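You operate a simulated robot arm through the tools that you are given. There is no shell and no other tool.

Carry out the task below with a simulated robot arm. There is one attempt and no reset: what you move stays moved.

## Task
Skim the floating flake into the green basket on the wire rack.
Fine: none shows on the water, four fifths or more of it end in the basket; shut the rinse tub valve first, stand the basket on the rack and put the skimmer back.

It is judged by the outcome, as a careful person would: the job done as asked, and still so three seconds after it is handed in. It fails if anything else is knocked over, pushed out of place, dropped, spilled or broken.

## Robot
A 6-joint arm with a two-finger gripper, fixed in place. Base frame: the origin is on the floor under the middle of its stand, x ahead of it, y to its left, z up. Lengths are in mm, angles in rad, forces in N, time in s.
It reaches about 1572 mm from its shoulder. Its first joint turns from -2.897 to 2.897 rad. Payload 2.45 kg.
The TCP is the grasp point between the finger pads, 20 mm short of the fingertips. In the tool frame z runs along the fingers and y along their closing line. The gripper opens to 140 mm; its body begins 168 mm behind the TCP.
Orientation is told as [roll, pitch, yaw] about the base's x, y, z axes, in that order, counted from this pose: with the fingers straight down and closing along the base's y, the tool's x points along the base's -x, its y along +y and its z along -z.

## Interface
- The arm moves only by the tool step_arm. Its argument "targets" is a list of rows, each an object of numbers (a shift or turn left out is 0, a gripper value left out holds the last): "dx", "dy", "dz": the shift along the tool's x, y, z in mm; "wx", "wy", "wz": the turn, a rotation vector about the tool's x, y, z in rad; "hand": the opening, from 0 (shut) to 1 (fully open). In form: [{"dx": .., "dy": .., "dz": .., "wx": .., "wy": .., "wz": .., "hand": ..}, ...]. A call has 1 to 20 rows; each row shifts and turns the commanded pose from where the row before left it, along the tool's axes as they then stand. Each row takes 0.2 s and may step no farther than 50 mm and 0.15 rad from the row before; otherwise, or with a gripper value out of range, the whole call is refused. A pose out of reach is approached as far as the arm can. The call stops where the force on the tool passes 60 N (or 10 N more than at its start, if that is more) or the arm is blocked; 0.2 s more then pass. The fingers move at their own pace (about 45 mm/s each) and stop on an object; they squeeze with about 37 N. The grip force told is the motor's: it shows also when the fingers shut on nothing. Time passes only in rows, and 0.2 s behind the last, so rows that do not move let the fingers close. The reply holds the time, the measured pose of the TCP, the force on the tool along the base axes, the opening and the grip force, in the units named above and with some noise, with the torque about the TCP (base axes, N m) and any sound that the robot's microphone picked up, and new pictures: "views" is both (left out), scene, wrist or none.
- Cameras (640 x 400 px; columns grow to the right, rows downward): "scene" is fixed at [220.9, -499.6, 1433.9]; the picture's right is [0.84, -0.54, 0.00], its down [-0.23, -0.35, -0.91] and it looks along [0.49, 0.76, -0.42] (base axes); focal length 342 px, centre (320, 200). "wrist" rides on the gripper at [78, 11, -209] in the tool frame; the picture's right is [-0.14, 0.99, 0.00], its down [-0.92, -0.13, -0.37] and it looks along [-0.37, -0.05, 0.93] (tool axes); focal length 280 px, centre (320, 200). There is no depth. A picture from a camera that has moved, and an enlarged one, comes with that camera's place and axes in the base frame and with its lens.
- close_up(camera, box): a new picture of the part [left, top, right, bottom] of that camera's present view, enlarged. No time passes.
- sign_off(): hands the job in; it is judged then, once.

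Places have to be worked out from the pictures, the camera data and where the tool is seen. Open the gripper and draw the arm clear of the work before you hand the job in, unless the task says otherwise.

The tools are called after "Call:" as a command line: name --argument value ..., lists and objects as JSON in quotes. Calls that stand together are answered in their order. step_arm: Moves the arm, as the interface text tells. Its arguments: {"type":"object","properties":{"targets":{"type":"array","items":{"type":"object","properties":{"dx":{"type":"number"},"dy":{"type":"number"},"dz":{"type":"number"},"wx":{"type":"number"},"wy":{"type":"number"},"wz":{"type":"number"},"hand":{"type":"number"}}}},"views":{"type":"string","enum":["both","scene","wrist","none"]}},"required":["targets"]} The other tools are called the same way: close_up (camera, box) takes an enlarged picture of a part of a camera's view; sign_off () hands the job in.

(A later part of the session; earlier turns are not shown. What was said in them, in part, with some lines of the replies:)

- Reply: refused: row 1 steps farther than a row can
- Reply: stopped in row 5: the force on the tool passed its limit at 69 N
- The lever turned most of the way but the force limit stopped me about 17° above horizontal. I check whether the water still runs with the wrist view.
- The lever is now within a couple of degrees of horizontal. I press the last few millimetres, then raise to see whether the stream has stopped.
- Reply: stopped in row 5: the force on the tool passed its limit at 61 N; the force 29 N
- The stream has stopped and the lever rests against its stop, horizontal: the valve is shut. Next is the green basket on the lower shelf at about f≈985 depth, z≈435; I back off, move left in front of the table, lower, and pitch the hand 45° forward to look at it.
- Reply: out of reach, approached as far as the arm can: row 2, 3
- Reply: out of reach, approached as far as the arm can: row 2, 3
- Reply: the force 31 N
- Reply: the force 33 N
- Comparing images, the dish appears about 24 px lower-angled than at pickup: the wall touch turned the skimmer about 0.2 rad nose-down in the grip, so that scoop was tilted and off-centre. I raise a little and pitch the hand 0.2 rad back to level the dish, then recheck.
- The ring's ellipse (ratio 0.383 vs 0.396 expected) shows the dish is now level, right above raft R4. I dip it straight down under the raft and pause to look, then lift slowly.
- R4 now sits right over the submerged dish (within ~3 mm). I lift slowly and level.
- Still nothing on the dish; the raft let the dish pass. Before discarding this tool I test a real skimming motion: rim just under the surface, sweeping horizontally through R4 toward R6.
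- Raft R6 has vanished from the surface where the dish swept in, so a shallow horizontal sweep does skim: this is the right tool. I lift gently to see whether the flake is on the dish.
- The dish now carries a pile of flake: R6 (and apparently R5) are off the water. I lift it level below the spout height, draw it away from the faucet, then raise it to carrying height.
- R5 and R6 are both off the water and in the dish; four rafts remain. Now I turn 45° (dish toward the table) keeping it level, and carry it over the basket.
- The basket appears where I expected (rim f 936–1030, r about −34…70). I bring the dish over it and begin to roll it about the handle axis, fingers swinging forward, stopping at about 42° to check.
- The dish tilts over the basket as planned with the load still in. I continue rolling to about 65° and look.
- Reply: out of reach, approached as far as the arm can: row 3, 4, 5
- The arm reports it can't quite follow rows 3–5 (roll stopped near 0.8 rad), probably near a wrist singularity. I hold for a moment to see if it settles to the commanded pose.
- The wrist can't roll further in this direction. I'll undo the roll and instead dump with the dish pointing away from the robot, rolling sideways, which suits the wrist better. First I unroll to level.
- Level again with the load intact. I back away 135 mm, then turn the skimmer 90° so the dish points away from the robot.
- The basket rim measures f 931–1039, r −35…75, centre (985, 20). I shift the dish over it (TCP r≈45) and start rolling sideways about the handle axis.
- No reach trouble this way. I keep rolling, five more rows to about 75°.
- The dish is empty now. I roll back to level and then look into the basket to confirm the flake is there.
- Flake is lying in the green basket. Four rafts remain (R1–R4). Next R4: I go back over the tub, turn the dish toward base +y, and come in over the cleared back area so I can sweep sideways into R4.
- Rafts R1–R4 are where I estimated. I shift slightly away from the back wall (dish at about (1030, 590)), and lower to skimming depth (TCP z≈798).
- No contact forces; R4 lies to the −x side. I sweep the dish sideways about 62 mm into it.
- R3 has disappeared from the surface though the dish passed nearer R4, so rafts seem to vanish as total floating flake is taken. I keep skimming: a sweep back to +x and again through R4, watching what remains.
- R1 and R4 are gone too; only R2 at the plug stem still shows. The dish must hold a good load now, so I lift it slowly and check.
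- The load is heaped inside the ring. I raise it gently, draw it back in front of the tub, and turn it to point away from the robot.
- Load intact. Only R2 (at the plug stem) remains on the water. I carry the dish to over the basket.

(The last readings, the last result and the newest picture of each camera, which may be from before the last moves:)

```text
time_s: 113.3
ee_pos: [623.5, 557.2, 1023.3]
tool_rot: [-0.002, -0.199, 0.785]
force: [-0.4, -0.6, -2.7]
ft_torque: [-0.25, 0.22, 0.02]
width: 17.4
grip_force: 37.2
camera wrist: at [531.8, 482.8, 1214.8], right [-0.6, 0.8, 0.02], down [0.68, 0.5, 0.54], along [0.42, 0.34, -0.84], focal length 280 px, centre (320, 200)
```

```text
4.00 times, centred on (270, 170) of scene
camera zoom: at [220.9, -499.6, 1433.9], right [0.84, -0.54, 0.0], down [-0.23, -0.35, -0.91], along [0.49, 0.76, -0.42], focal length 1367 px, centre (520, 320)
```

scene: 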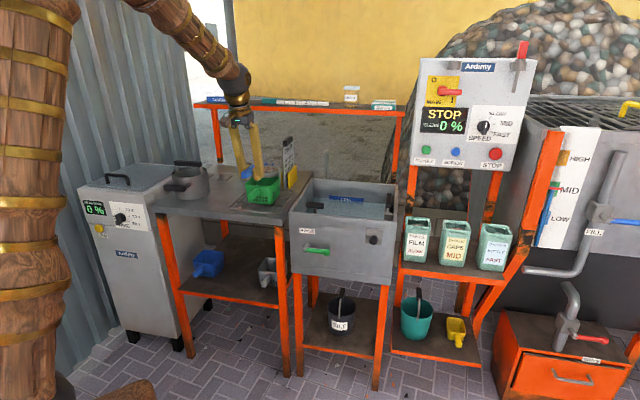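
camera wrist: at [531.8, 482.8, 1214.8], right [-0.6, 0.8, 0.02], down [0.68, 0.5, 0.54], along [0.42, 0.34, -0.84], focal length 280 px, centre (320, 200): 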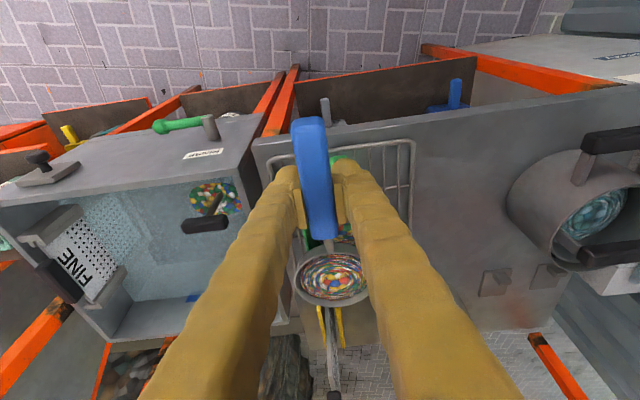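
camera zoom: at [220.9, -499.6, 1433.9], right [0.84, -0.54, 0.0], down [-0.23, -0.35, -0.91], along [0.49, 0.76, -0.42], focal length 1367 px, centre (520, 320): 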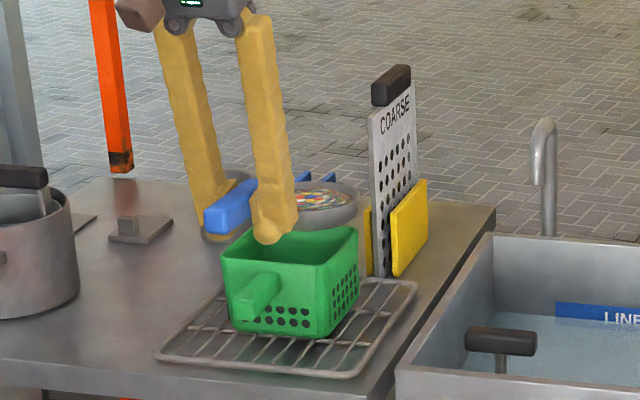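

Same pose as the first dump. I roll the dish over to about 73° again and check that it empties.

Call:
step_arm --targets '[{"wx": -0.1, "wz": 0.0203}, {"wx": -0.144, "wz": 0.0293}, {"wx": -0.144, "wz": 0.0293}, {"wx": -0.144, "wz": 0.0293}, {"wx": -0.144, "wz": 0.0293}, {"wx": -0.144, "wz": 0.0293}, {"wx": -0.144, "wz": 0.0293}, {"wx": -0.144, "wz": 0.0293}, {"wx": -0.144, "wz": 0.0293}, {}, {}]' --views "both"

Call:
close_up --camera "wrist" --box '[260, 200, 420, 340]'

Call:
close_up --camera "scene" --box '[200, 120, 340, 220]'

```text
time_s: 115.7
ee_pos: [622.4, 557.5, 1025.1]
tool_rot: [1.279, -0.055, 0.591]
force: [-0.2, 0.9, -1.9]
ft_torque: [-0.21, 0.1, 0.05]
width: 17.4
grip_force: 36.7
camera wrist: at [664.5, 349.0, 1092.1], right [-0.09, 0.28, 0.96], down [0.98, 0.19, 0.03], along [-0.17, 0.94, -0.29], focal length 280 px, centre (320, 200)
```

scene: 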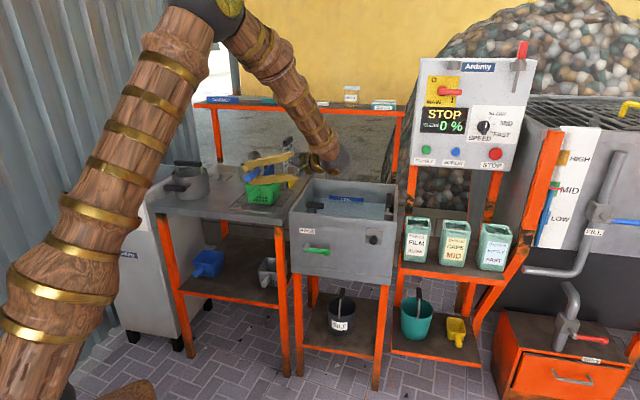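
wrist: 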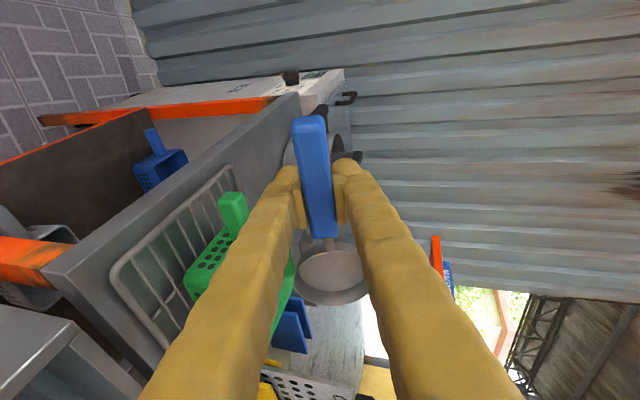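

```text
2.86 times, centred on (340, 270) of wrist
camera zoom: at [664.5, 349.0, 1092.1], right [-0.09, 0.28, 0.96], down [0.98, 0.19, 0.03], along [-0.17, 0.94, -0.29], focal length 801 px, centre (263, 0)
```

zoom: 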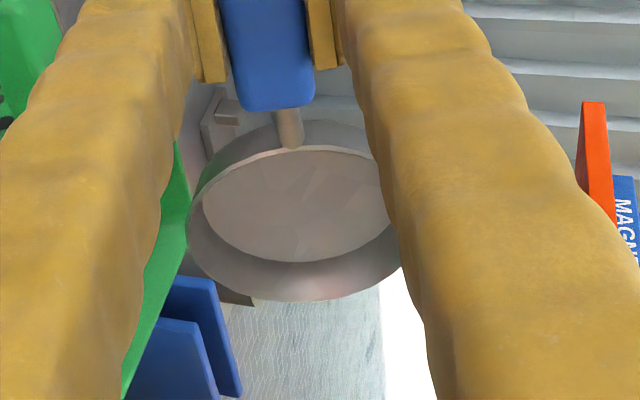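

```text
4.00 times, centred on (270, 170) of scene
camera zoom: at [220.9, -499.6, 1433.9], right [0.84, -0.54, 0.0], down [-0.23, -0.35, -0.91], along [0.49, 0.76, -0.42], focal length 1367 px, centre (520, 320)
```

zoom: 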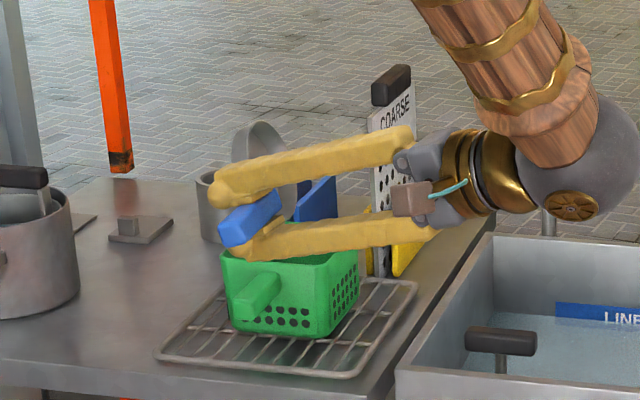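

The dish is empty again. I roll back to level, move toward the tub and check the basket's contents and the remaining raft.

Call:
step_arm --targets '[{"wx": 0.144, "wz": -0.0293}, {"wx": 0.144, "wz": -0.0293}, {"wx": 0.144, "wz": -0.0293}, {"wx": 0.144, "wz": -0.0293}, {"wx": 0.144, "wz": -0.0293}, {"wx": 0.144, "wz": -0.0293}, {"wx": 0.144, "wz": -0.0293}, {"wx": 0.144, "wz": -0.0293}, {"wx": 0.1, "wz": -0.0203}, {"dy": -28}, {"dy": -28}, {"dy": -28}, {"dy": -28}, {}]' --views "both"

Call:
close_up --camera "wrist" --box '[360, 130, 520, 290]'

Call:
close_up --camera "wrist" --box '[60, 120, 300, 340]'

Call:
close_up --camera "scene" --box '[200, 140, 320, 220]'

```text
time_s: 118.7
ee_pos: [701.3, 479.3, 1027.7]
tool_rot: [-0.004, -0.197, 0.784]
force: [-0.1, 0.0, -2.6]
ft_torque: [-0.16, 0.13, -0.02]
width: 17.3
grip_force: 36.9
camera wrist: at [609.4, 403.5, 1216.9], right [-0.6, 0.8, 0.02], down [0.68, 0.5, 0.54], along [0.42, 0.34, -0.84], focal length 280 px, centre (320, 200)
```

scene: 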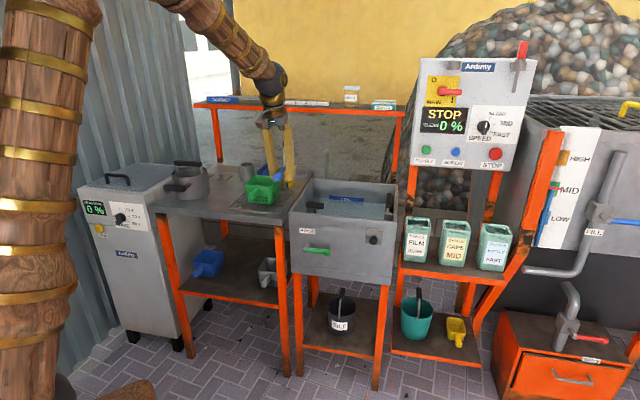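
wrist: 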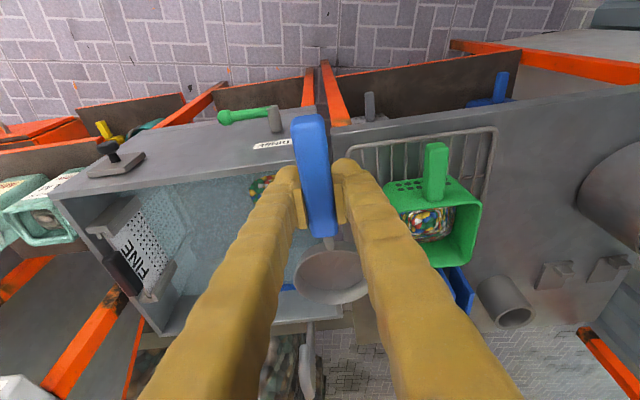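

```text
2.50 times, centred on (440, 210) of wrist
camera zoom: at [609.4, 403.5, 1216.9], right [-0.6, 0.8, 0.02], down [0.68, 0.5, 0.54], along [0.42, 0.34, -0.84], focal length 701 px, centre (20, 175)
```

zoom: 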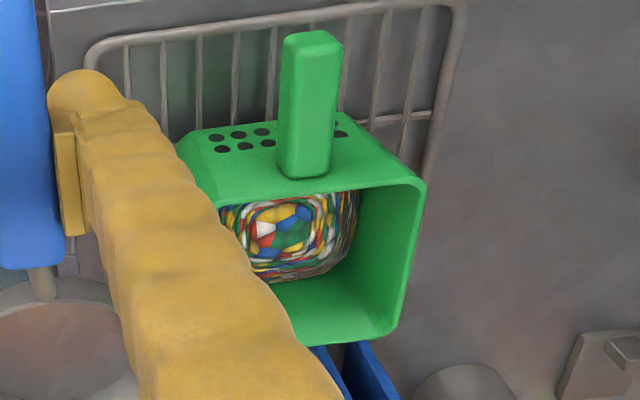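

```text
1.82 times, centred on (180, 230) of wrist
camera zoom: at [609.4, 403.5, 1216.9], right [-0.6, 0.8, 0.02], down [0.68, 0.5, 0.54], along [0.42, 0.34, -0.84], focal length 510 px, centre (574, 146)
```

zoom: 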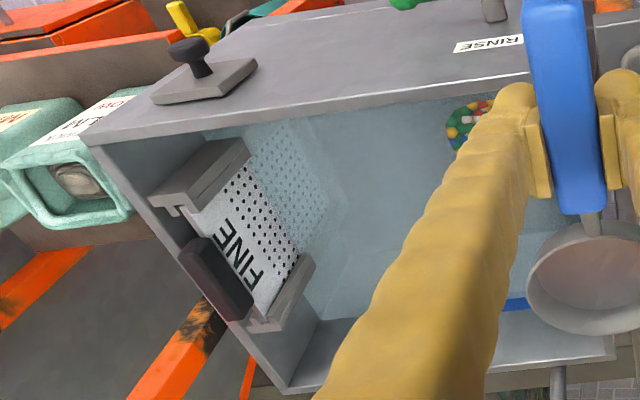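

```text
5.00 times, centred on (260, 180) of scene
camera zoom: at [220.9, -499.6, 1433.9], right [0.84, -0.54, 0.0], down [-0.23, -0.35, -0.91], along [0.49, 0.76, -0.42], focal length 1709 px, centre (620, 300)
```

zoom: 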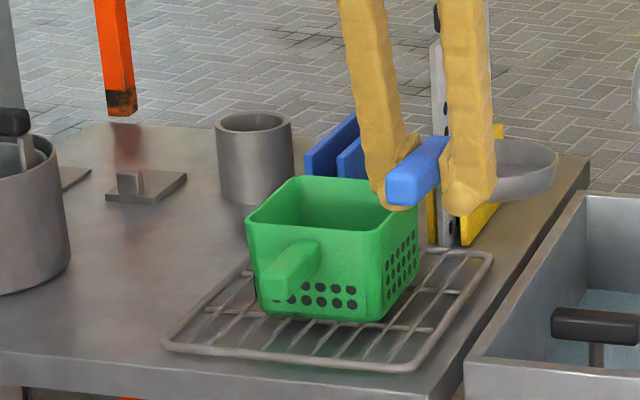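

The pile in the basket has grown and nothing is spilled. For the last raft I repeat the same safe approach back into the tub and skim again.

Call:
step_arm --targets '[{"dy": -44}, {"dy": -44}, {"dy": -44}, {"dy": -44}, {"dy": -44}, {"dy": -44}, {"wx": -0.0257, "wz": -0.1287}, {"wx": -0.0257, "wz": -0.1287}, {"wx": -0.0257, "wz": -0.1287}, {"wx": -0.0257, "wz": -0.1287}, {"wx": -0.0257, "wz": -0.1287}, {"wx": -0.0257, "wz": -0.1287}, {"dy": -30, "dx": -29.4, "dz": 5.9}, {"dy": -30, "dx": -29.4, "dz": 5.9}, {"dy": -30, "dx": -29.4, "dz": 5.9}, {"dy": -30, "dx": -29.4, "dz": 5.9}, {"dy": -22, "dx": -26, "dz": 5.2}, {}]' --views "wrist"

Call:
step_arm --targets '[{"dz": 39.2, "dx": 7.8}, {"dz": 39.2, "dx": 7.8}, {"dz": 39.2, "dx": 7.8}, {"dz": 39.2, "dx": 7.8}, {"dz": 39.2, "dx": 7.8}, {"dz": 15, "dx": 3}, {"dz": 14, "dx": 2.8}, {}]' --views "both"

```text
time_s: 122.5
ee_pos: [1032.3, 436.7, 1028.1]
tool_rot: [-0.006, -0.194, 1.571]
force: [0.1, 0.3, -1.3]
ft_torque: [-0.22, -0.02, -0.02]
width: 17.3
grip_force: 37.0
camera wrist: at [1020.3, 319.4, 1217.4], right [-0.99, 0.14, 0.02], down [0.13, 0.83, 0.54], along [0.05, 0.54, -0.84], focal length 280 px, centre (320, 200)
```

wrist: 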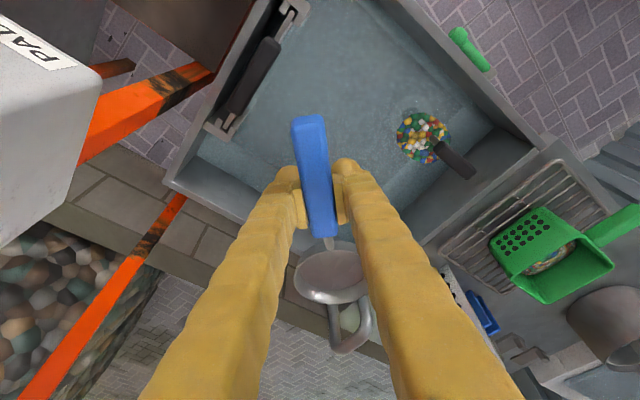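

```text
time_s: 124.3
ee_pos: [1031.4, 436.8, 797.2]
tool_rot: [-0.002, -0.196, 1.571]
force: [0.3, 0.0, -2.3]
ft_torque: [-0.21, 0.01, 0.0]
width: 17.3
grip_force: 36.9
camera wrist: at [1019.4, 320.4, 987.8], right [-0.99, 0.14, 0.02], down [0.13, 0.83, 0.54], along [0.05, 0.54, -0.84], focal length 280 px, centre (320, 200)
```

scene: 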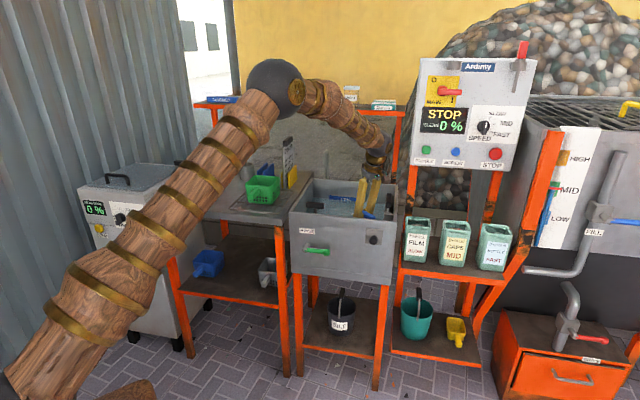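
wrist: 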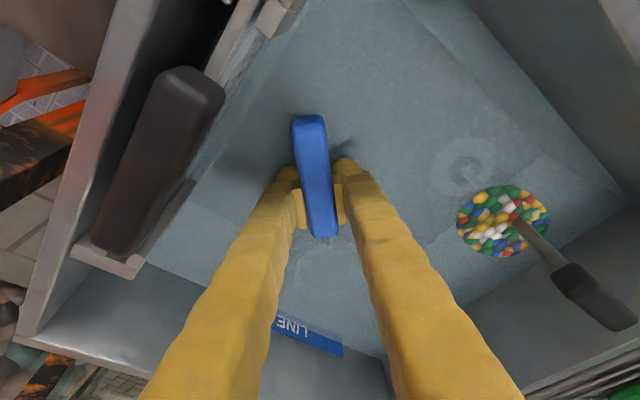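

No contact. I now sweep the dish steadily from here toward R2, ending about 80 mm from it without touching the plug or walls.

Call:
step_arm --targets '[{"dy": 13}, {"dy": 16}, {"dy": 16}, {"dy": 16}, {"dy": 16, "dx": 2, "dz": -0.4}, {"dy": 16, "dx": 2, "dz": -0.4}, {"dy": 16, "dx": 2, "dz": -0.4}, {"dy": 15, "dx": 2, "dz": -0.4}, {}]' --views "wrist"

Call:
close_up --camera "wrist" --box '[200, 120, 520, 360]'

```text
time_s: 126.3
ee_pos: [906.6, 430.2, 797.2]
tool_rot: [-0.002, -0.195, 1.573]
force: [-0.1, 0.0, -1.1]
ft_torque: [-0.23, 0.01, 0.0]
width: 17.2
grip_force: 36.9
camera wrist: at [894.7, 313.1, 988.0], right [-0.99, 0.14, 0.02], down [0.13, 0.83, 0.54], along [0.05, 0.54, -0.84], focal length 280 px, centre (320, 200)
```

wrist: 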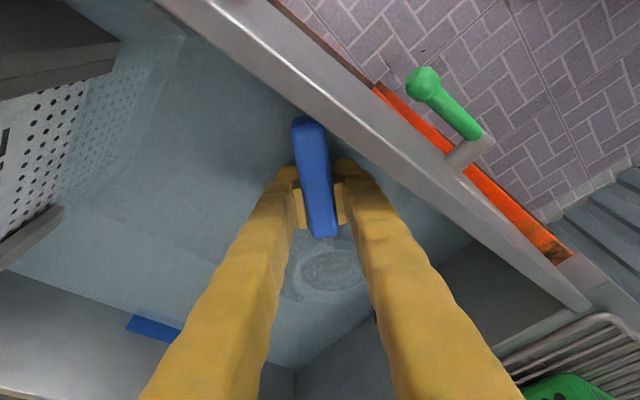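

```text
1.67 times, centred on (360, 240) of wrist
camera zoom: at [894.7, 313.1, 988.0], right [-0.99, 0.14, 0.02], down [0.13, 0.83, 0.54], along [0.05, 0.54, -0.84], focal length 467 px, centre (253, 133)
```

zoom: 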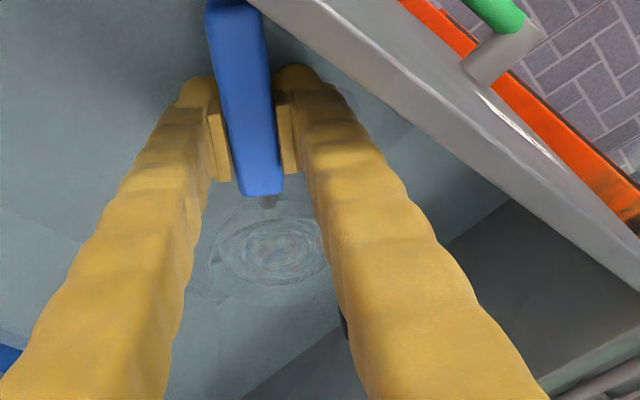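

R2's area looks clear, though a finger may hide it. I sweep back 60 mm and look again.

Call:
step_arm --targets '[{"dy": -14}, {"dy": -16}, {"dy": -16}, {"dy": -16}, {}]' --views "wrist"

Call:
close_up --camera "wrist" --box '[200, 120, 520, 360]'

Call:
close_up --camera "scene" --box '[290, 165, 400, 235]'

```text
time_s: 127.5
ee_pos: [970.0, 428.2, 797.4]
tool_rot: [-0.001, -0.195, 1.57]
force: [-0.6, -0.1, -2.2]
ft_torque: [-0.24, 0.0, -0.03]
width: 17.4
grip_force: 36.8
camera wrist: at [958.5, 311.9, 988.4], right [-0.99, 0.14, 0.02], down [0.13, 0.83, 0.54], along [0.05, 0.54, -0.84], focal length 280 px, centre (320, 200)
```

wrist: 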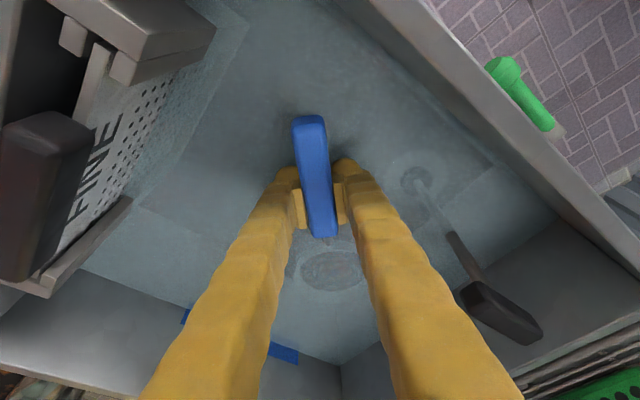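

```text
1.67 times, centred on (360, 240) of wrist
camera zoom: at [958.5, 311.9, 988.4], right [-0.99, 0.14, 0.02], down [0.13, 0.83, 0.54], along [0.05, 0.54, -0.84], focal length 467 px, centre (253, 133)
```

zoom: 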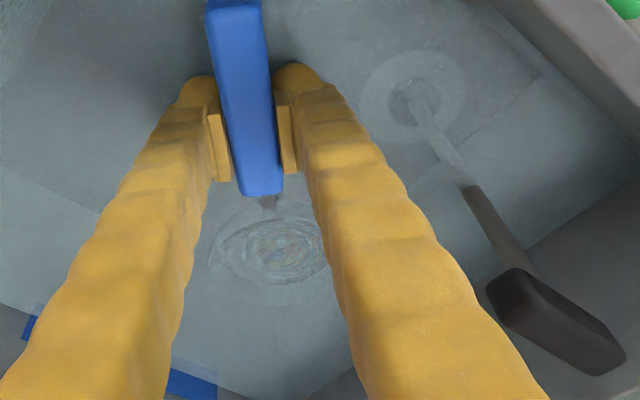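

```text
5.71 times, centred on (345, 200) of scene
camera zoom: at [220.9, -499.6, 1433.9], right [0.84, -0.54, 0.0], down [-0.23, -0.35, -0.91], along [0.49, 0.76, -0.42], focal length 1953 px, centre (177, 200)
```

zoom: 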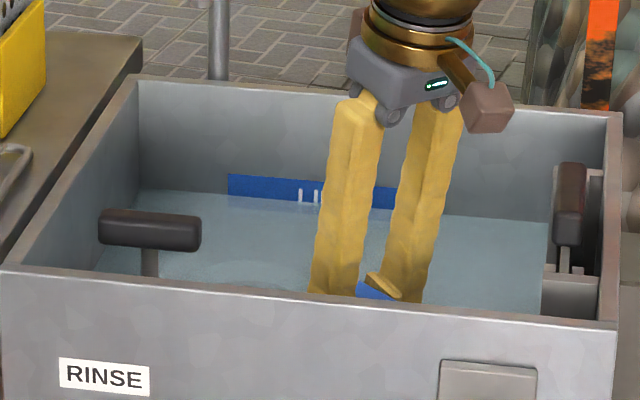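

All the rafts are off the water now. I make one more pass to collect any remainder, then lift.

Call:
step_arm --targets '[{"dy": 13}, {"dy": 16}, {"dy": 16}, {"dy": 13}, {"dy": -13}, {"dy": -16}, {"dy": -16}, {"dy": -13}, {"dx": -12, "dz": 2.4}, {"dx": -15, "dz": 3}, {"dx": -15, "dz": 3}, {"dx": -12, "dz": 2.4}, {}]' --views "none"

Call:
step_arm --targets '[{"dz": -4, "dx": -0.8}, {"dz": -4, "dx": -0.8}, {"dz": -4, "dx": -0.8}, {"dz": -4, "dx": -0.8}, {"dz": -5, "dx": -1}, {"dz": -8, "dx": -1.6}, {"dz": -10, "dx": -2}, {"dz": -10, "dx": -2}, {}]' --views "wrist"

Call:
close_up --camera "wrist" --box '[260, 200, 420, 340]'

Call:
close_up --camera "scene" --box '[290, 165, 400, 235]'

```text
time_s: 130.3
ee_pos: [968.4, 484.7, 797.6]
tool_rot: [-0.002, -0.194, 1.57]
force: [-0.4, 0.4, -2.2]
ft_torque: [-0.24, 0.02, 0.01]
width: 17.4
grip_force: 37.3
```

```text
time_s: 132.3
ee_pos: [969.1, 485.8, 846.2]
tool_rot: [-0.006, -0.196, 1.57]
force: [-0.7, 0.3, -1.8]
ft_torque: [-0.21, 0.01, 0.02]
width: 17.6
grip_force: 36.7
camera wrist: at [958.1, 367.2, 1037.7], right [-0.99, 0.14, 0.02], down [0.13, 0.83, 0.54], along [0.05, 0.54, -0.84], focal length 280 px, centre (320, 200)
```

wrist: 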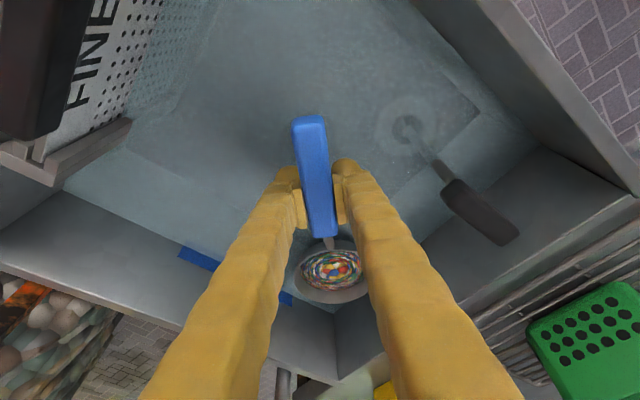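

```text
2.86 times, centred on (340, 270) of wrist
camera zoom: at [958.1, 367.2, 1037.7], right [-0.99, 0.14, 0.02], down [0.13, 0.83, 0.54], along [0.05, 0.54, -0.84], focal length 801 px, centre (263, 0)
```

zoom: 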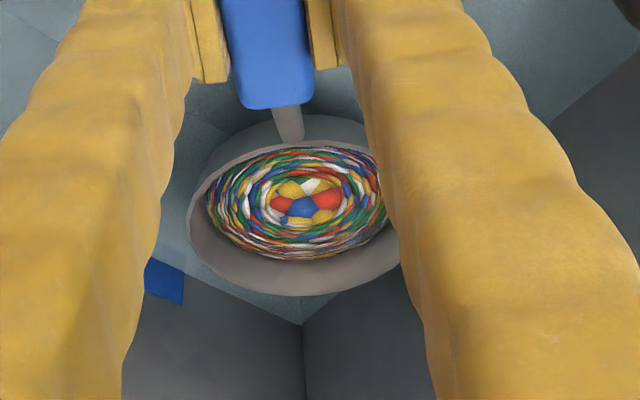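

```text
5.71 times, centred on (345, 200) of scene
camera zoom: at [220.9, -499.6, 1433.9], right [0.84, -0.54, 0.0], down [-0.23, -0.35, -0.91], along [0.49, 0.76, -0.42], focal length 1953 px, centre (177, 200)
```

zoom: 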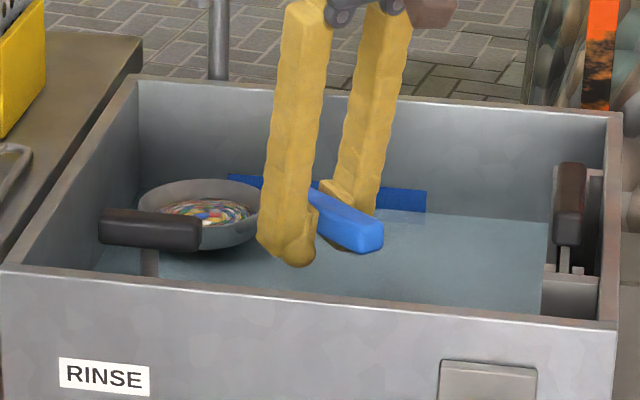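

The water is clear and the last load is on the dish. I first draw back 56 mm away from the spout, then raise and carry it as before.

Call:
step_arm --targets '[{"dx": 14, "dz": -2.8}, {"dx": 20, "dz": -4}, {"dx": 14, "dz": -2.8}, {"dx": 7, "dz": -1.4}, {"dz": -12, "dx": -2.4}, {"dz": -20, "dx": -4}, {"dz": -24, "dx": -4.8}, {"dz": -24, "dx": -4.8}, {"dz": -24, "dx": -4.8}, {"dz": -24, "dx": -4.8}, {"dz": -24, "dx": -4.8}, {"dz": -18, "dx": -3.6}, {"dz": -8, "dx": -1.6}, {}]' --views "none"

Call:
step_arm --targets '[{"dy": 10, "dx": 9.8, "dz": -2}, {"dy": 18, "dx": 17.7, "dz": -3.5}, {"dy": 20, "dx": 19.6, "dz": -3.9}, {"dy": 20, "dx": 19.6, "dz": -3.9}, {"dy": 20, "dx": 19.6, "dz": -3.9}, {"dy": 14, "dx": 13.7, "dz": -2.7}, {"dy": 7, "dx": 6.9, "dz": -1.4}, {"wx": 0.015, "wz": 0.075}, {"wx": 0.0257, "wz": 0.1287}, {"wx": 0.0257, "wz": 0.1287}, {"wx": 0.0257, "wz": 0.1287}, {"wx": 0.0257, "wz": 0.1287}, {"wx": 0.0257, "wz": 0.1287}, {"wx": 0.0107, "wz": 0.0537}, {}]' --views "both"

```text
time_s: 135.3
ee_pos: [967.3, 427.6, 1027.8]
tool_rot: [-0.003, -0.195, 1.571]
force: [0.3, 0.3, -1.1]
ft_torque: [-0.27, 0.03, 0.0]
width: 17.6
grip_force: 36.9
```

```text
time_s: 138.5
ee_pos: [858.4, 320.7, 1028.3]
tool_rot: [-0.003, -0.2, 0.783]
force: [0.3, -0.7, -1.9]
ft_torque: [-0.22, 0.2, 0.02]
width: 17.6
grip_force: 37.1
camera wrist: at [767.4, 245.4, 1219.0], right [-0.6, 0.8, 0.02], down [0.68, 0.5, 0.54], along [0.42, 0.34, -0.84], focal length 280 px, centre (320, 200)
```

scene: 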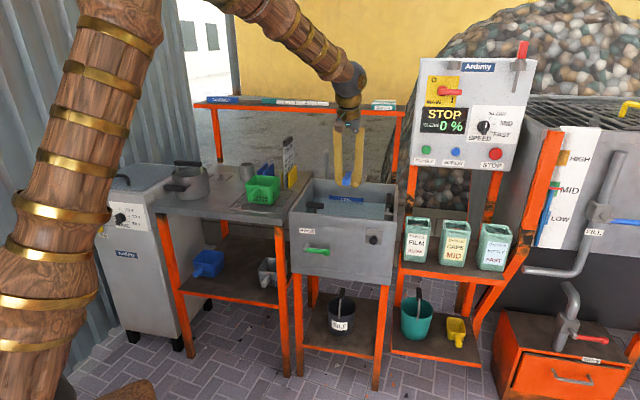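
wrist: 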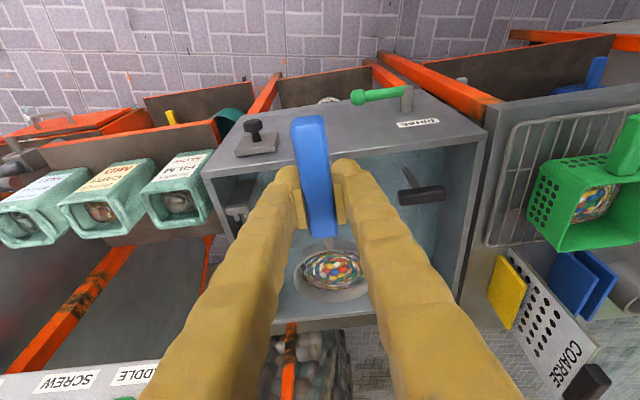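

Load intact, no flake showing in the tub. I carry it to the basket and dump it in the same way.

Call:
step_arm --targets '[{"dy": 12}, {"dy": 22}, {"dy": 28}, {"dy": 28}, {"dy": 28}, {"dy": 28}, {"dy": 28}, {"dy": 28}, {"dy": 28}, {"dy": 28}, {"dy": 28}, {"dy": 28}, {"dy": 14}, {"dy": 7}, {}]' --views "wrist"

Call:
step_arm --targets '[{"wx": -0.1, "wz": 0.0203}, {"wx": -0.144, "wz": 0.0293}, {"wx": -0.144, "wz": 0.0293}, {"wx": -0.144, "wz": 0.0293}, {"wx": -0.144, "wz": 0.0293}, {"wx": -0.144, "wz": 0.0293}, {"wx": -0.144, "wz": 0.0293}, {"wx": -0.144, "wz": 0.0293}, {"wx": -0.144, "wz": 0.0293}, {}, {}]' --views "both"

```text
time_s: 141.7
ee_pos: [622.4, 559.2, 1025.6]
tool_rot: [-0.004, -0.199, 0.784]
force: [-0.7, -0.1, -1.7]
ft_torque: [-0.18, 0.17, -0.02]
width: 17.5
grip_force: 36.5
camera wrist: at [531.4, 483.7, 1217.1], right [-0.6, 0.8, 0.02], down [0.68, 0.5, 0.54], along [0.42, 0.34, -0.84], focal length 280 px, centre (320, 200)
```

wrist: 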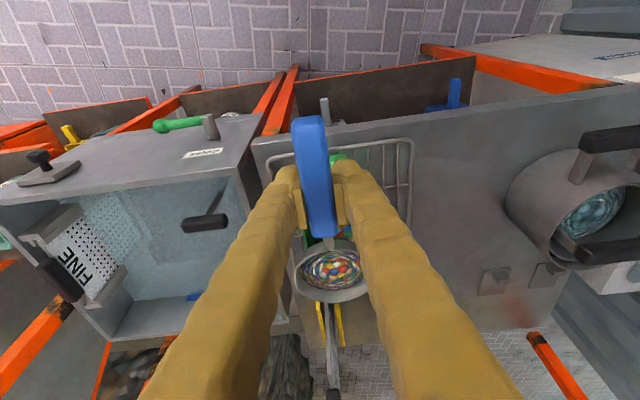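

```text
time_s: 144.1
ee_pos: [621.8, 557.6, 1027.9]
tool_rot: [1.278, -0.055, 0.588]
force: [-0.4, 0.2, -1.3]
ft_torque: [-0.23, 0.11, 0.0]
width: 17.5
grip_force: 36.9
camera wrist: at [664.5, 348.7, 1094.5], right [-0.09, 0.28, 0.96], down [0.98, 0.19, 0.03], along [-0.17, 0.94, -0.29], focal length 280 px, centre (320, 200)
```

scene: 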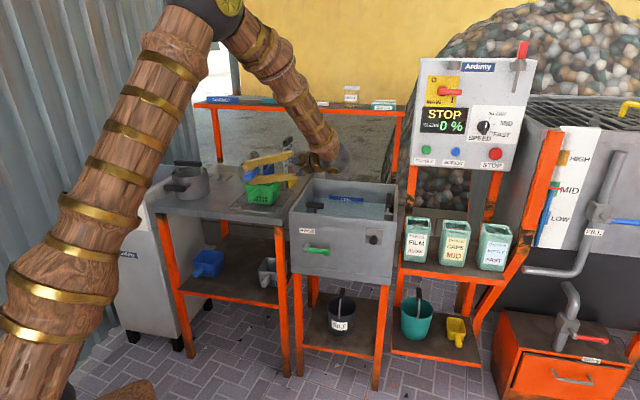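
wrist: 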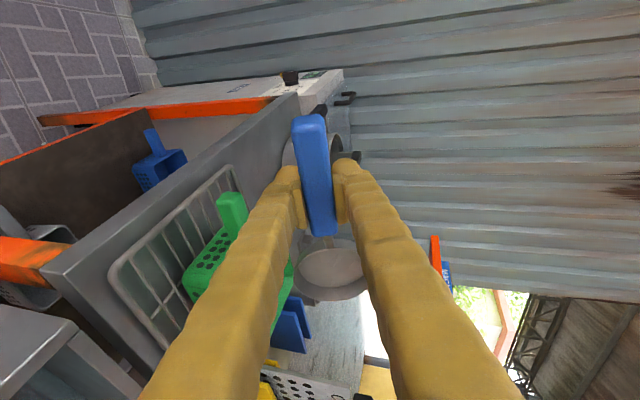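

The dish is empty. I roll back to level, and check the basket from the side before returning the skimmer.

Call:
step_arm --targets '[{"wx": 0.144, "wz": -0.0293}, {"wx": 0.144, "wz": -0.0293}, {"wx": 0.144, "wz": -0.0293}, {"wx": 0.144, "wz": -0.0293}, {"wx": 0.144, "wz": -0.0293}, {"wx": 0.144, "wz": -0.0293}, {"wx": 0.144, "wz": -0.0293}, {"wx": 0.144, "wz": -0.0293}, {"wx": 0.1, "wz": -0.0203}, {"dy": 30}, {"dy": 40}, {"dy": 40}, {"dy": 40}, {"dy": 34}, {}]' --views "both"

Call:
close_up --camera "wrist" --box '[120, 120, 320, 320]'

Call:
close_up --camera "scene" --box '[200, 140, 320, 220]'

```text
time_s: 147.3
ee_pos: [492.1, 689.6, 1026.0]
tool_rot: [-0.002, -0.198, 0.784]
force: [-0.5, 0.2, -1.0]
ft_torque: [-0.16, 0.18, -0.02]
width: 17.9
grip_force: 37.3
camera wrist: at [401.6, 613.7, 1215.8], right [-0.6, 0.8, 0.02], down [0.68, 0.5, 0.54], along [0.42, 0.34, -0.84], focal length 280 px, centre (320, 200)
```

scene: 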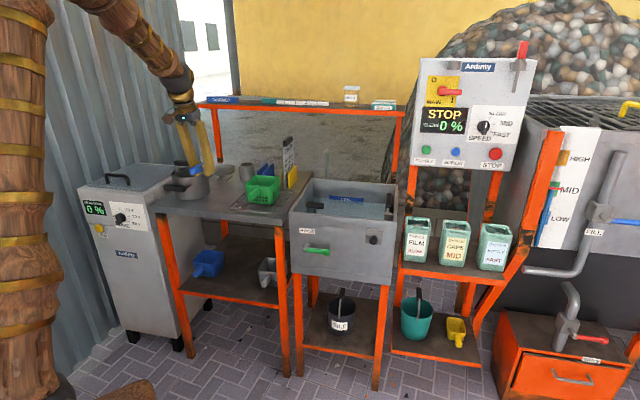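
wrist: 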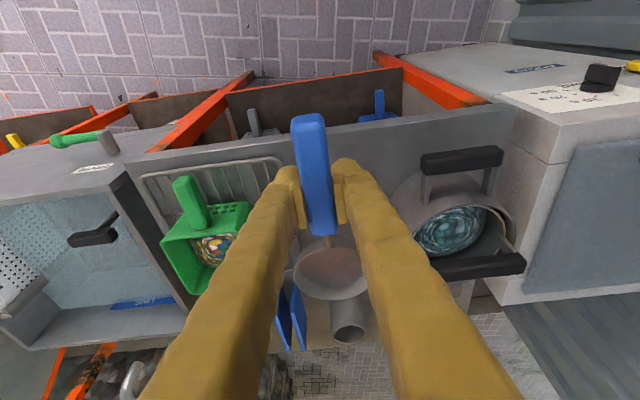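

```text
2.00 times, centred on (220, 220) of wrist
camera zoom: at [401.6, 613.7, 1215.8], right [-0.6, 0.8, 0.02], down [0.68, 0.5, 0.54], along [0.42, 0.34, -0.84], focal length 561 px, centre (520, 160)
```

zoom: 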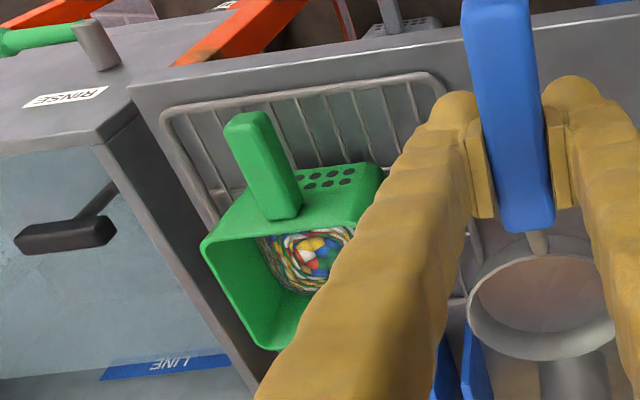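

```text
5.00 times, centred on (260, 180) of scene
camera zoom: at [220.9, -499.6, 1433.9], right [0.84, -0.54, 0.0], down [-0.23, -0.35, -0.91], along [0.49, 0.76, -0.42], focal length 1709 px, centre (620, 300)
```

zoom: 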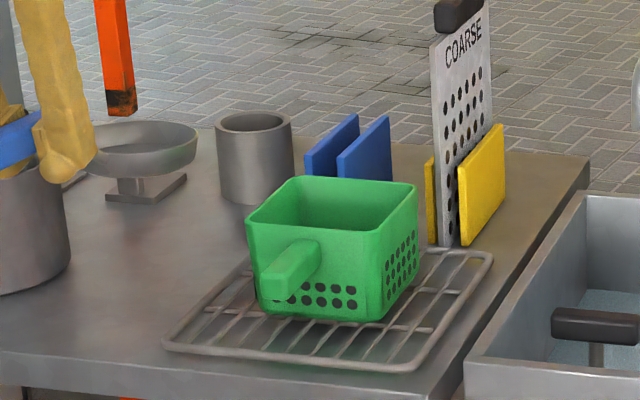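

All flake is in the basket and the tub is clear. Now I return the skimmer: forward to its home position (f 947.7, r −139.4) and down to just above the table.

Call:
step_arm --targets '[{"dx": -20, "dz": 4}, {"dx": -30, "dz": 6}, {"dx": -30, "dz": 6}, {"dx": -30, "dz": 6}, {"dz": 30, "dx": 6}, {"dz": 35, "dx": 7}, {"dz": 32, "dx": 6.4}, {}]' --views "both"

Call:
close_up --camera "scene" --box '[180, 140, 280, 215]'

```text
time_s: 149.1
ee_pos: [573.7, 770.4, 927.4]
tool_rot: [-0.004, -0.198, 0.785]
force: [-0.6, 0.1, -2.1]
ft_torque: [-0.15, 0.15, 0.02]
width: 17.6
grip_force: 37.1
camera wrist: at [480.7, 694.3, 1117.5], right [-0.6, 0.8, 0.02], down [0.68, 0.5, 0.54], along [0.42, 0.34, -0.84], focal length 280 px, centre (320, 200)
```

scene: 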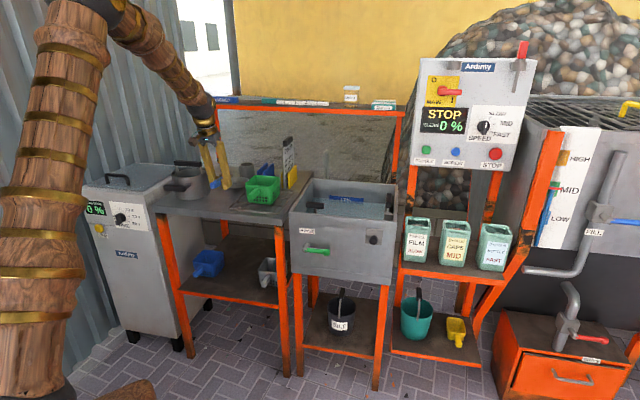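
wrist: 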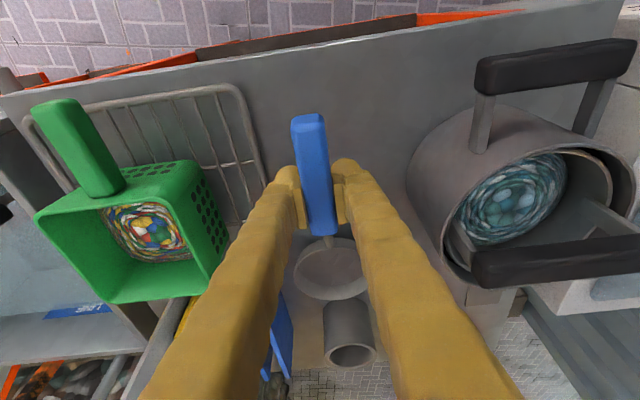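

```text
5.33 times, centred on (230, 178) of scene
camera zoom: at [220.9, -499.6, 1433.9], right [0.84, -0.54, 0.0], down [-0.23, -0.35, -0.91], along [0.49, 0.76, -0.42], focal length 1823 px, centre (800, 320)
```

zoom: 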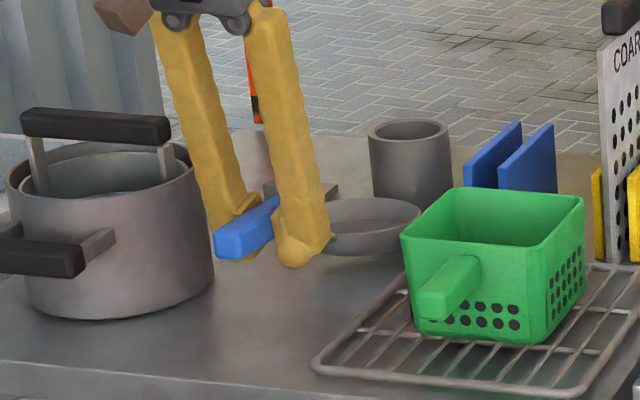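

The skimmer is right above its spot (2–3 mm forward). I correct and lower it in small steps until it touches the table.

Call:
step_arm --targets '[{"dz": 9, "dx": 4.4}, {"dz": 9.5, "dx": 1.9}, {"dz": 3, "dx": 0.6}, {}]' --views "none"

Call:
step_arm --targets '[{"dz": 2, "dx": 0.4}, {}]' --views "none"

Call:
step_arm --targets '[{"dz": 1.5, "dx": 0.3}, {}]' --views "scene"

Call:
close_up --camera "scene" --box '[200, 160, 270, 210]'

```text
time_s: 150.1
ee_pos: [571.9, 765.7, 904.9]
tool_rot: [-0.002, -0.199, 0.784]
force: [-1.6, -1.3, 7.1]
ft_torque: [0.81, -0.75, 0.09]
width: 17.4
grip_force: 36.6
```

```text
time_s: 150.7
ee_pos: [571.1, 766.1, 903.8]
tool_rot: [-0.003, -0.199, 0.784]
force: [-1.7, -2.1, 5.5]
ft_torque: [0.78, -0.67, 0.02]
width: 17.6
grip_force: 37.4
```

```text
time_s: 151.3
ee_pos: [570.8, 766.6, 902.9]
tool_rot: [-0.002, -0.199, 0.785]
force: [-4.7, -4.1, 13.8]
ft_torque: [0.92, -0.84, 0.04]
width: 17.3
grip_force: 37.0
```

scene: 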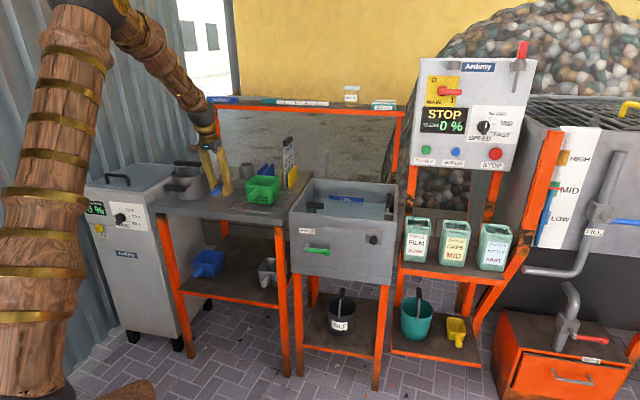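

```text
8.00 times, centred on (235, 185) of scene
camera zoom: at [220.9, -499.6, 1433.9], right [0.84, -0.54, 0.0], down [-0.23, -0.35, -0.91], along [0.49, 0.76, -0.42], focal length 2735 px, centre (1000, 320)
```

zoom: 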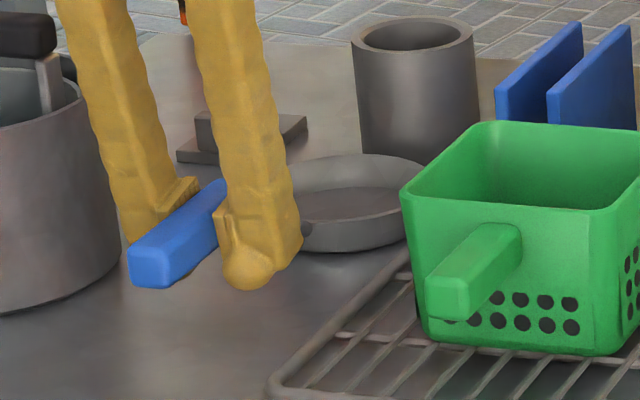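

The skimmer touches the table at z≈903, close to its original 901.5. I ease the pressure by a millimetre and a hair of pitch, then open the fingers.

Call:
step_arm --targets '[{"dz": -0.8, "wy": 0.015}, {}, {"hand": 0.15}, {"hand": 0.3}, {"hand": 0.5}, {}, {}]' --views "both"

Call:
close_up --camera "scene" --box '[200, 160, 270, 210]'

Call:
close_up --camera "wrist" --box '[230, 90, 430, 310]'

```text
time_s: 152.9
ee_pos: [571.0, 765.1, 902.4]
tool_rot: [-0.003, -0.183, 0.783]
force: [0.7, 0.9, 0.3]
ft_torque: [-0.02, -0.01, -0.01]
width: 70.2
grip_force: 0.0
camera wrist: at [482.1, 692.9, 1094.4], right [-0.6, 0.8, 0.02], down [0.68, 0.5, 0.53], along [0.41, 0.33, -0.85], focal length 280 px, centre (320, 200)
```

scene: 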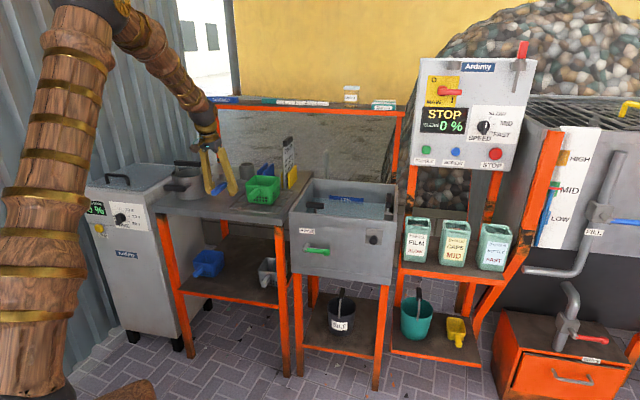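
wrist: 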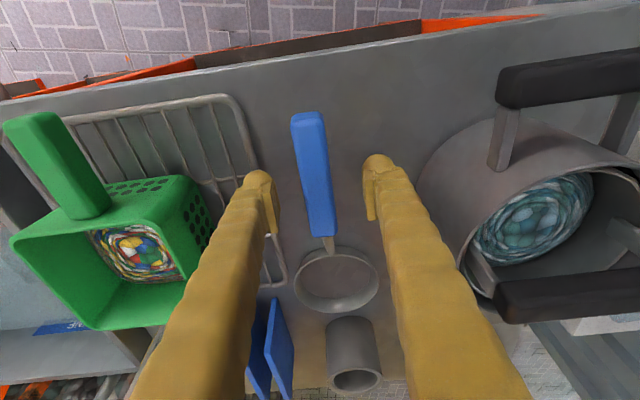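

```text
8.00 times, centred on (235, 185) of scene
camera zoom: at [220.9, -499.6, 1433.9], right [0.84, -0.54, 0.0], down [-0.23, -0.35, -0.91], along [0.49, 0.76, -0.42], focal length 2735 px, centre (1000, 320)
```

zoom: 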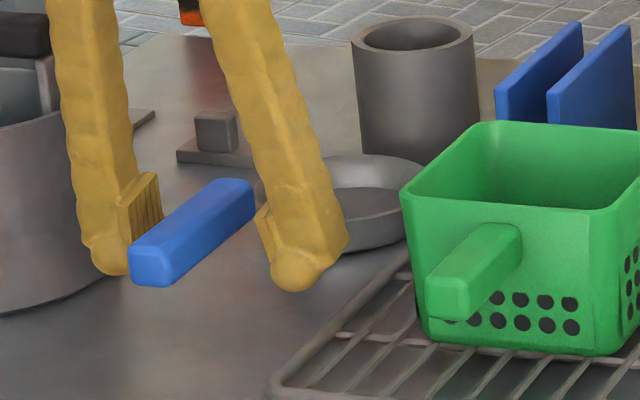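

```text
1.82 times, centred on (330, 200) of wrist
camera zoom: at [482.1, 692.9, 1094.4], right [-0.6, 0.8, 0.02], down [0.68, 0.5, 0.53], along [0.41, 0.33, -0.85], focal length 510 px, centre (302, 200)
```

zoom: 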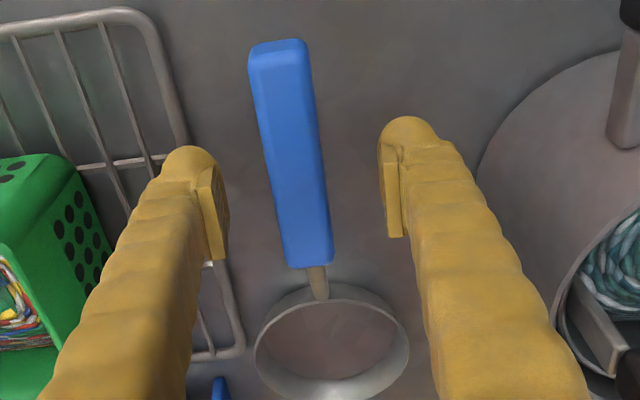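

Released, and the skimmer rests on its ring as before. I rise straight up clear of it, then compare its place with the original picture.

Call:
step_arm --targets '[{"dz": -15, "dx": -2.8}, {"dz": -35, "dx": -6.5}, {"dz": -45, "dx": -8.3}, {"dz": -45, "dx": -8.3}, {"dx": 45}, {"dx": 45}, {"dx": 45}, {"dx": 45}, {}]' --views "both"

Call:
close_up --camera "scene" --box '[200, 150, 320, 225]'

Call:
close_up --camera "scene" --box '[270, 140, 410, 290]'

```text
time_s: 154.9
ee_pos: [448.5, 639.3, 1009.6]
tool_rot: [-0.006, -0.177, 0.78]
force: [-0.7, 0.7, 0.0]
ft_torque: [0.0, 0.05, 0.01]
width: 70.2
grip_force: 0.1
camera wrist: at [359.6, 567.2, 1201.9], right [-0.6, 0.8, 0.02], down [0.69, 0.5, 0.53], along [0.41, 0.33, -0.85], focal length 280 px, centre (320, 200)
```

scene: 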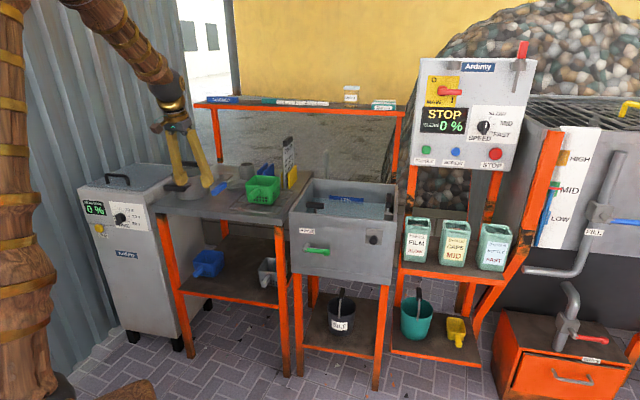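
wrist: 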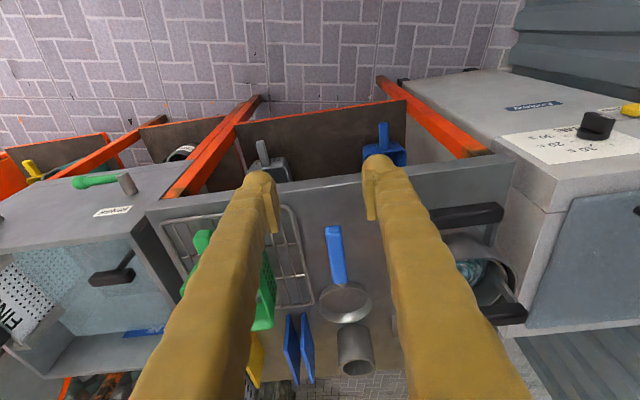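

```text
5.33 times, centred on (260, 188) of scene
camera zoom: at [220.9, -499.6, 1433.9], right [0.84, -0.54, 0.0], down [-0.23, -0.35, -0.91], along [0.49, 0.76, -0.42], focal length 1823 px, centre (640, 267)
```

zoom: 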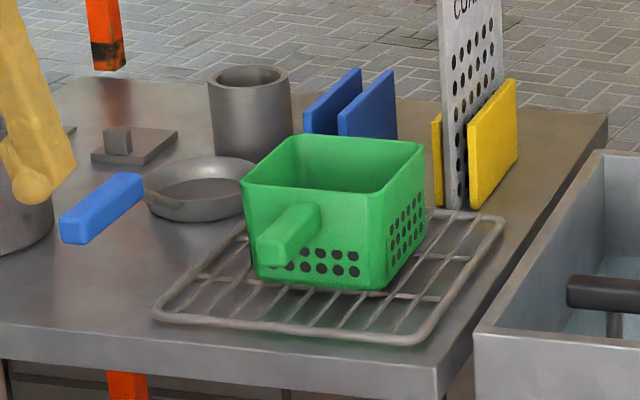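

```text
2.67 times, centred on (340, 215) of scene
camera zoom: at [220.9, -499.6, 1433.9], right [0.84, -0.54, 0.0], down [-0.23, -0.35, -0.91], along [0.49, 0.76, -0.42], focal length 912 px, centre (267, 160)
```

zoom: 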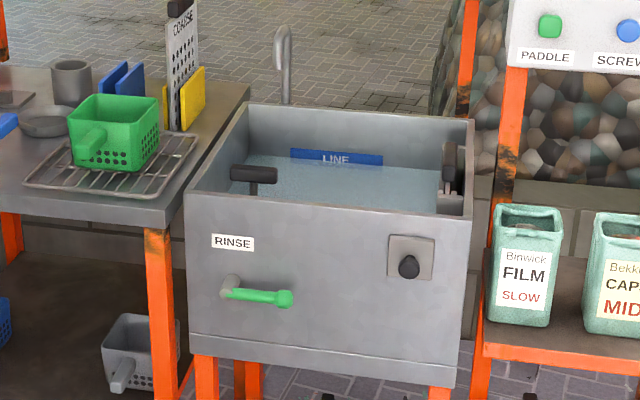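

The skimmer is back within a couple of millimetres, the basket stands on the rack with the flake, the valve is shut and the water is clear. I straighten the hand, raise it and draw the arm clear, then take a last look.

Call:
step_arm --targets '[{"dz": -40, "wy": 0.09}, {"dz": -40, "wy": 0.09}, {"dx": 40, "dz": -10}, {"dx": 45}, {"dx": 40, "dy": -25}, {"dx": 20, "dy": -40}, {"dy": -45}, {"dy": -45}, {"dy": -45, "hand": 1}, {"dy": -45}, {}, {}]' --views "both"

Call:
close_up --camera "scene" --box '[190, 140, 400, 290]'

Call:
close_up --camera "wrist" --box '[0, 150, 640, 400]'

```text
time_s: 157.5
ee_pos: [507.6, 358.8, 1106.1]
tool_rot: [-0.005, -0.002, 0.782]
force: [0.5, -0.7, -0.5]
ft_torque: [0.0, 0.0, -0.01]
width: 139.9
grip_force: 0.1
camera wrist: at [444.2, 310.8, 1313.9], right [-0.6, 0.8, 0.0], down [0.74, 0.56, 0.37], along [0.3, 0.22, -0.93], focal length 280 px, centre (320, 200)
```

scene: 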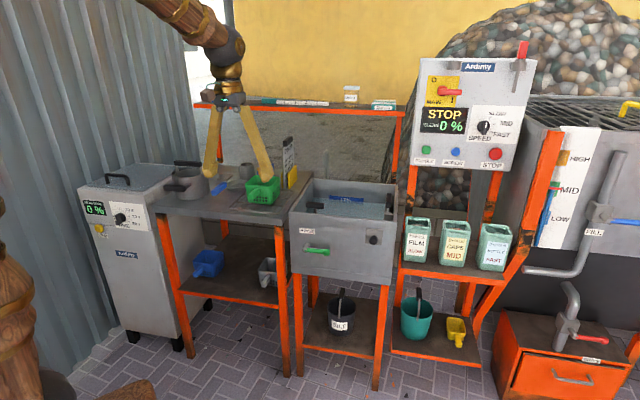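
wrist: 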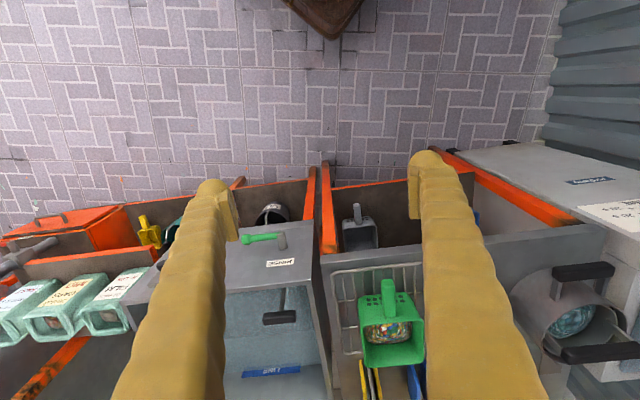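

```text
2.67 times, centred on (295, 215) of scene
camera zoom: at [220.9, -499.6, 1433.9], right [0.84, -0.54, 0.0], down [-0.23, -0.35, -0.91], along [0.49, 0.76, -0.42], focal length 912 px, centre (387, 160)
```

zoom: 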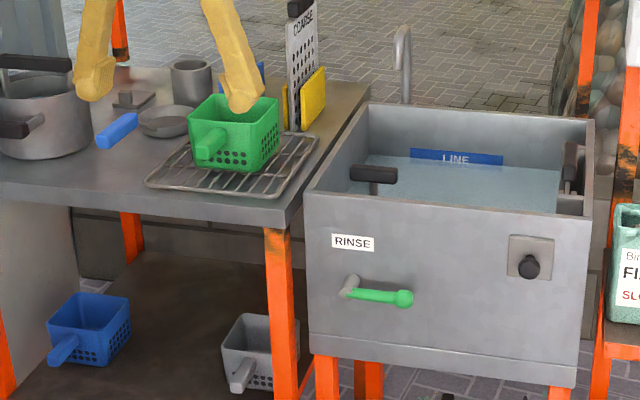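

```text
1.00 times, centred on (320, 275) of wrist (not enlarged: the box is as wide or as high as the picture)
camera zoom: at [444.2, 310.8, 1313.9], right [-0.6, 0.8, 0.0], down [0.74, 0.56, 0.37], along [0.3, 0.22, -0.93], focal length 280 px, centre (320, 125)
```

zoom: 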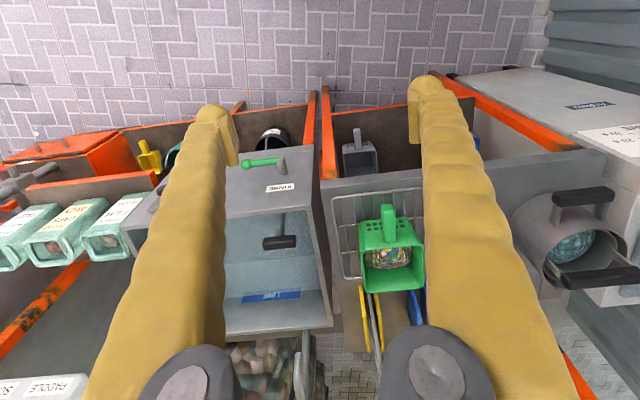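

The final views show clear water, the RINSE lever horizontal with no stream, the green basket with the flake standing on the rack, and the skimmer back in its place. The arm is clear and the gripper open, so I hand the job in.

Call:
sign_off

```text
The job is handed in.
```

The job is done and handed in. All the floating flake I could see is off the water and in the green basket on the wire rack.

- **Valve:** I shut the rinse tub valve first. The lever now rests horizontal against its stop and the stream has stopped.
- **Basket:** I lifted the green basket off the lower shelf and stood it on the wire rack, where it stayed.
- **Skimming:** It took three loads to clear the tub. No flake showed on the water in the last overhead views, and I saw none spilled on the table. I judged this by eye and did not weigh anything.
- **Skimmer:** It is back on the table within a few millimetres of where it started. Early on its handle touched the front wall of the tub and turned about 0.2 rad in the gripper. I levelled the dish for the rest of the work, and nothing was knocked or dropped.

The gripper is open and the arm is clear of the work.
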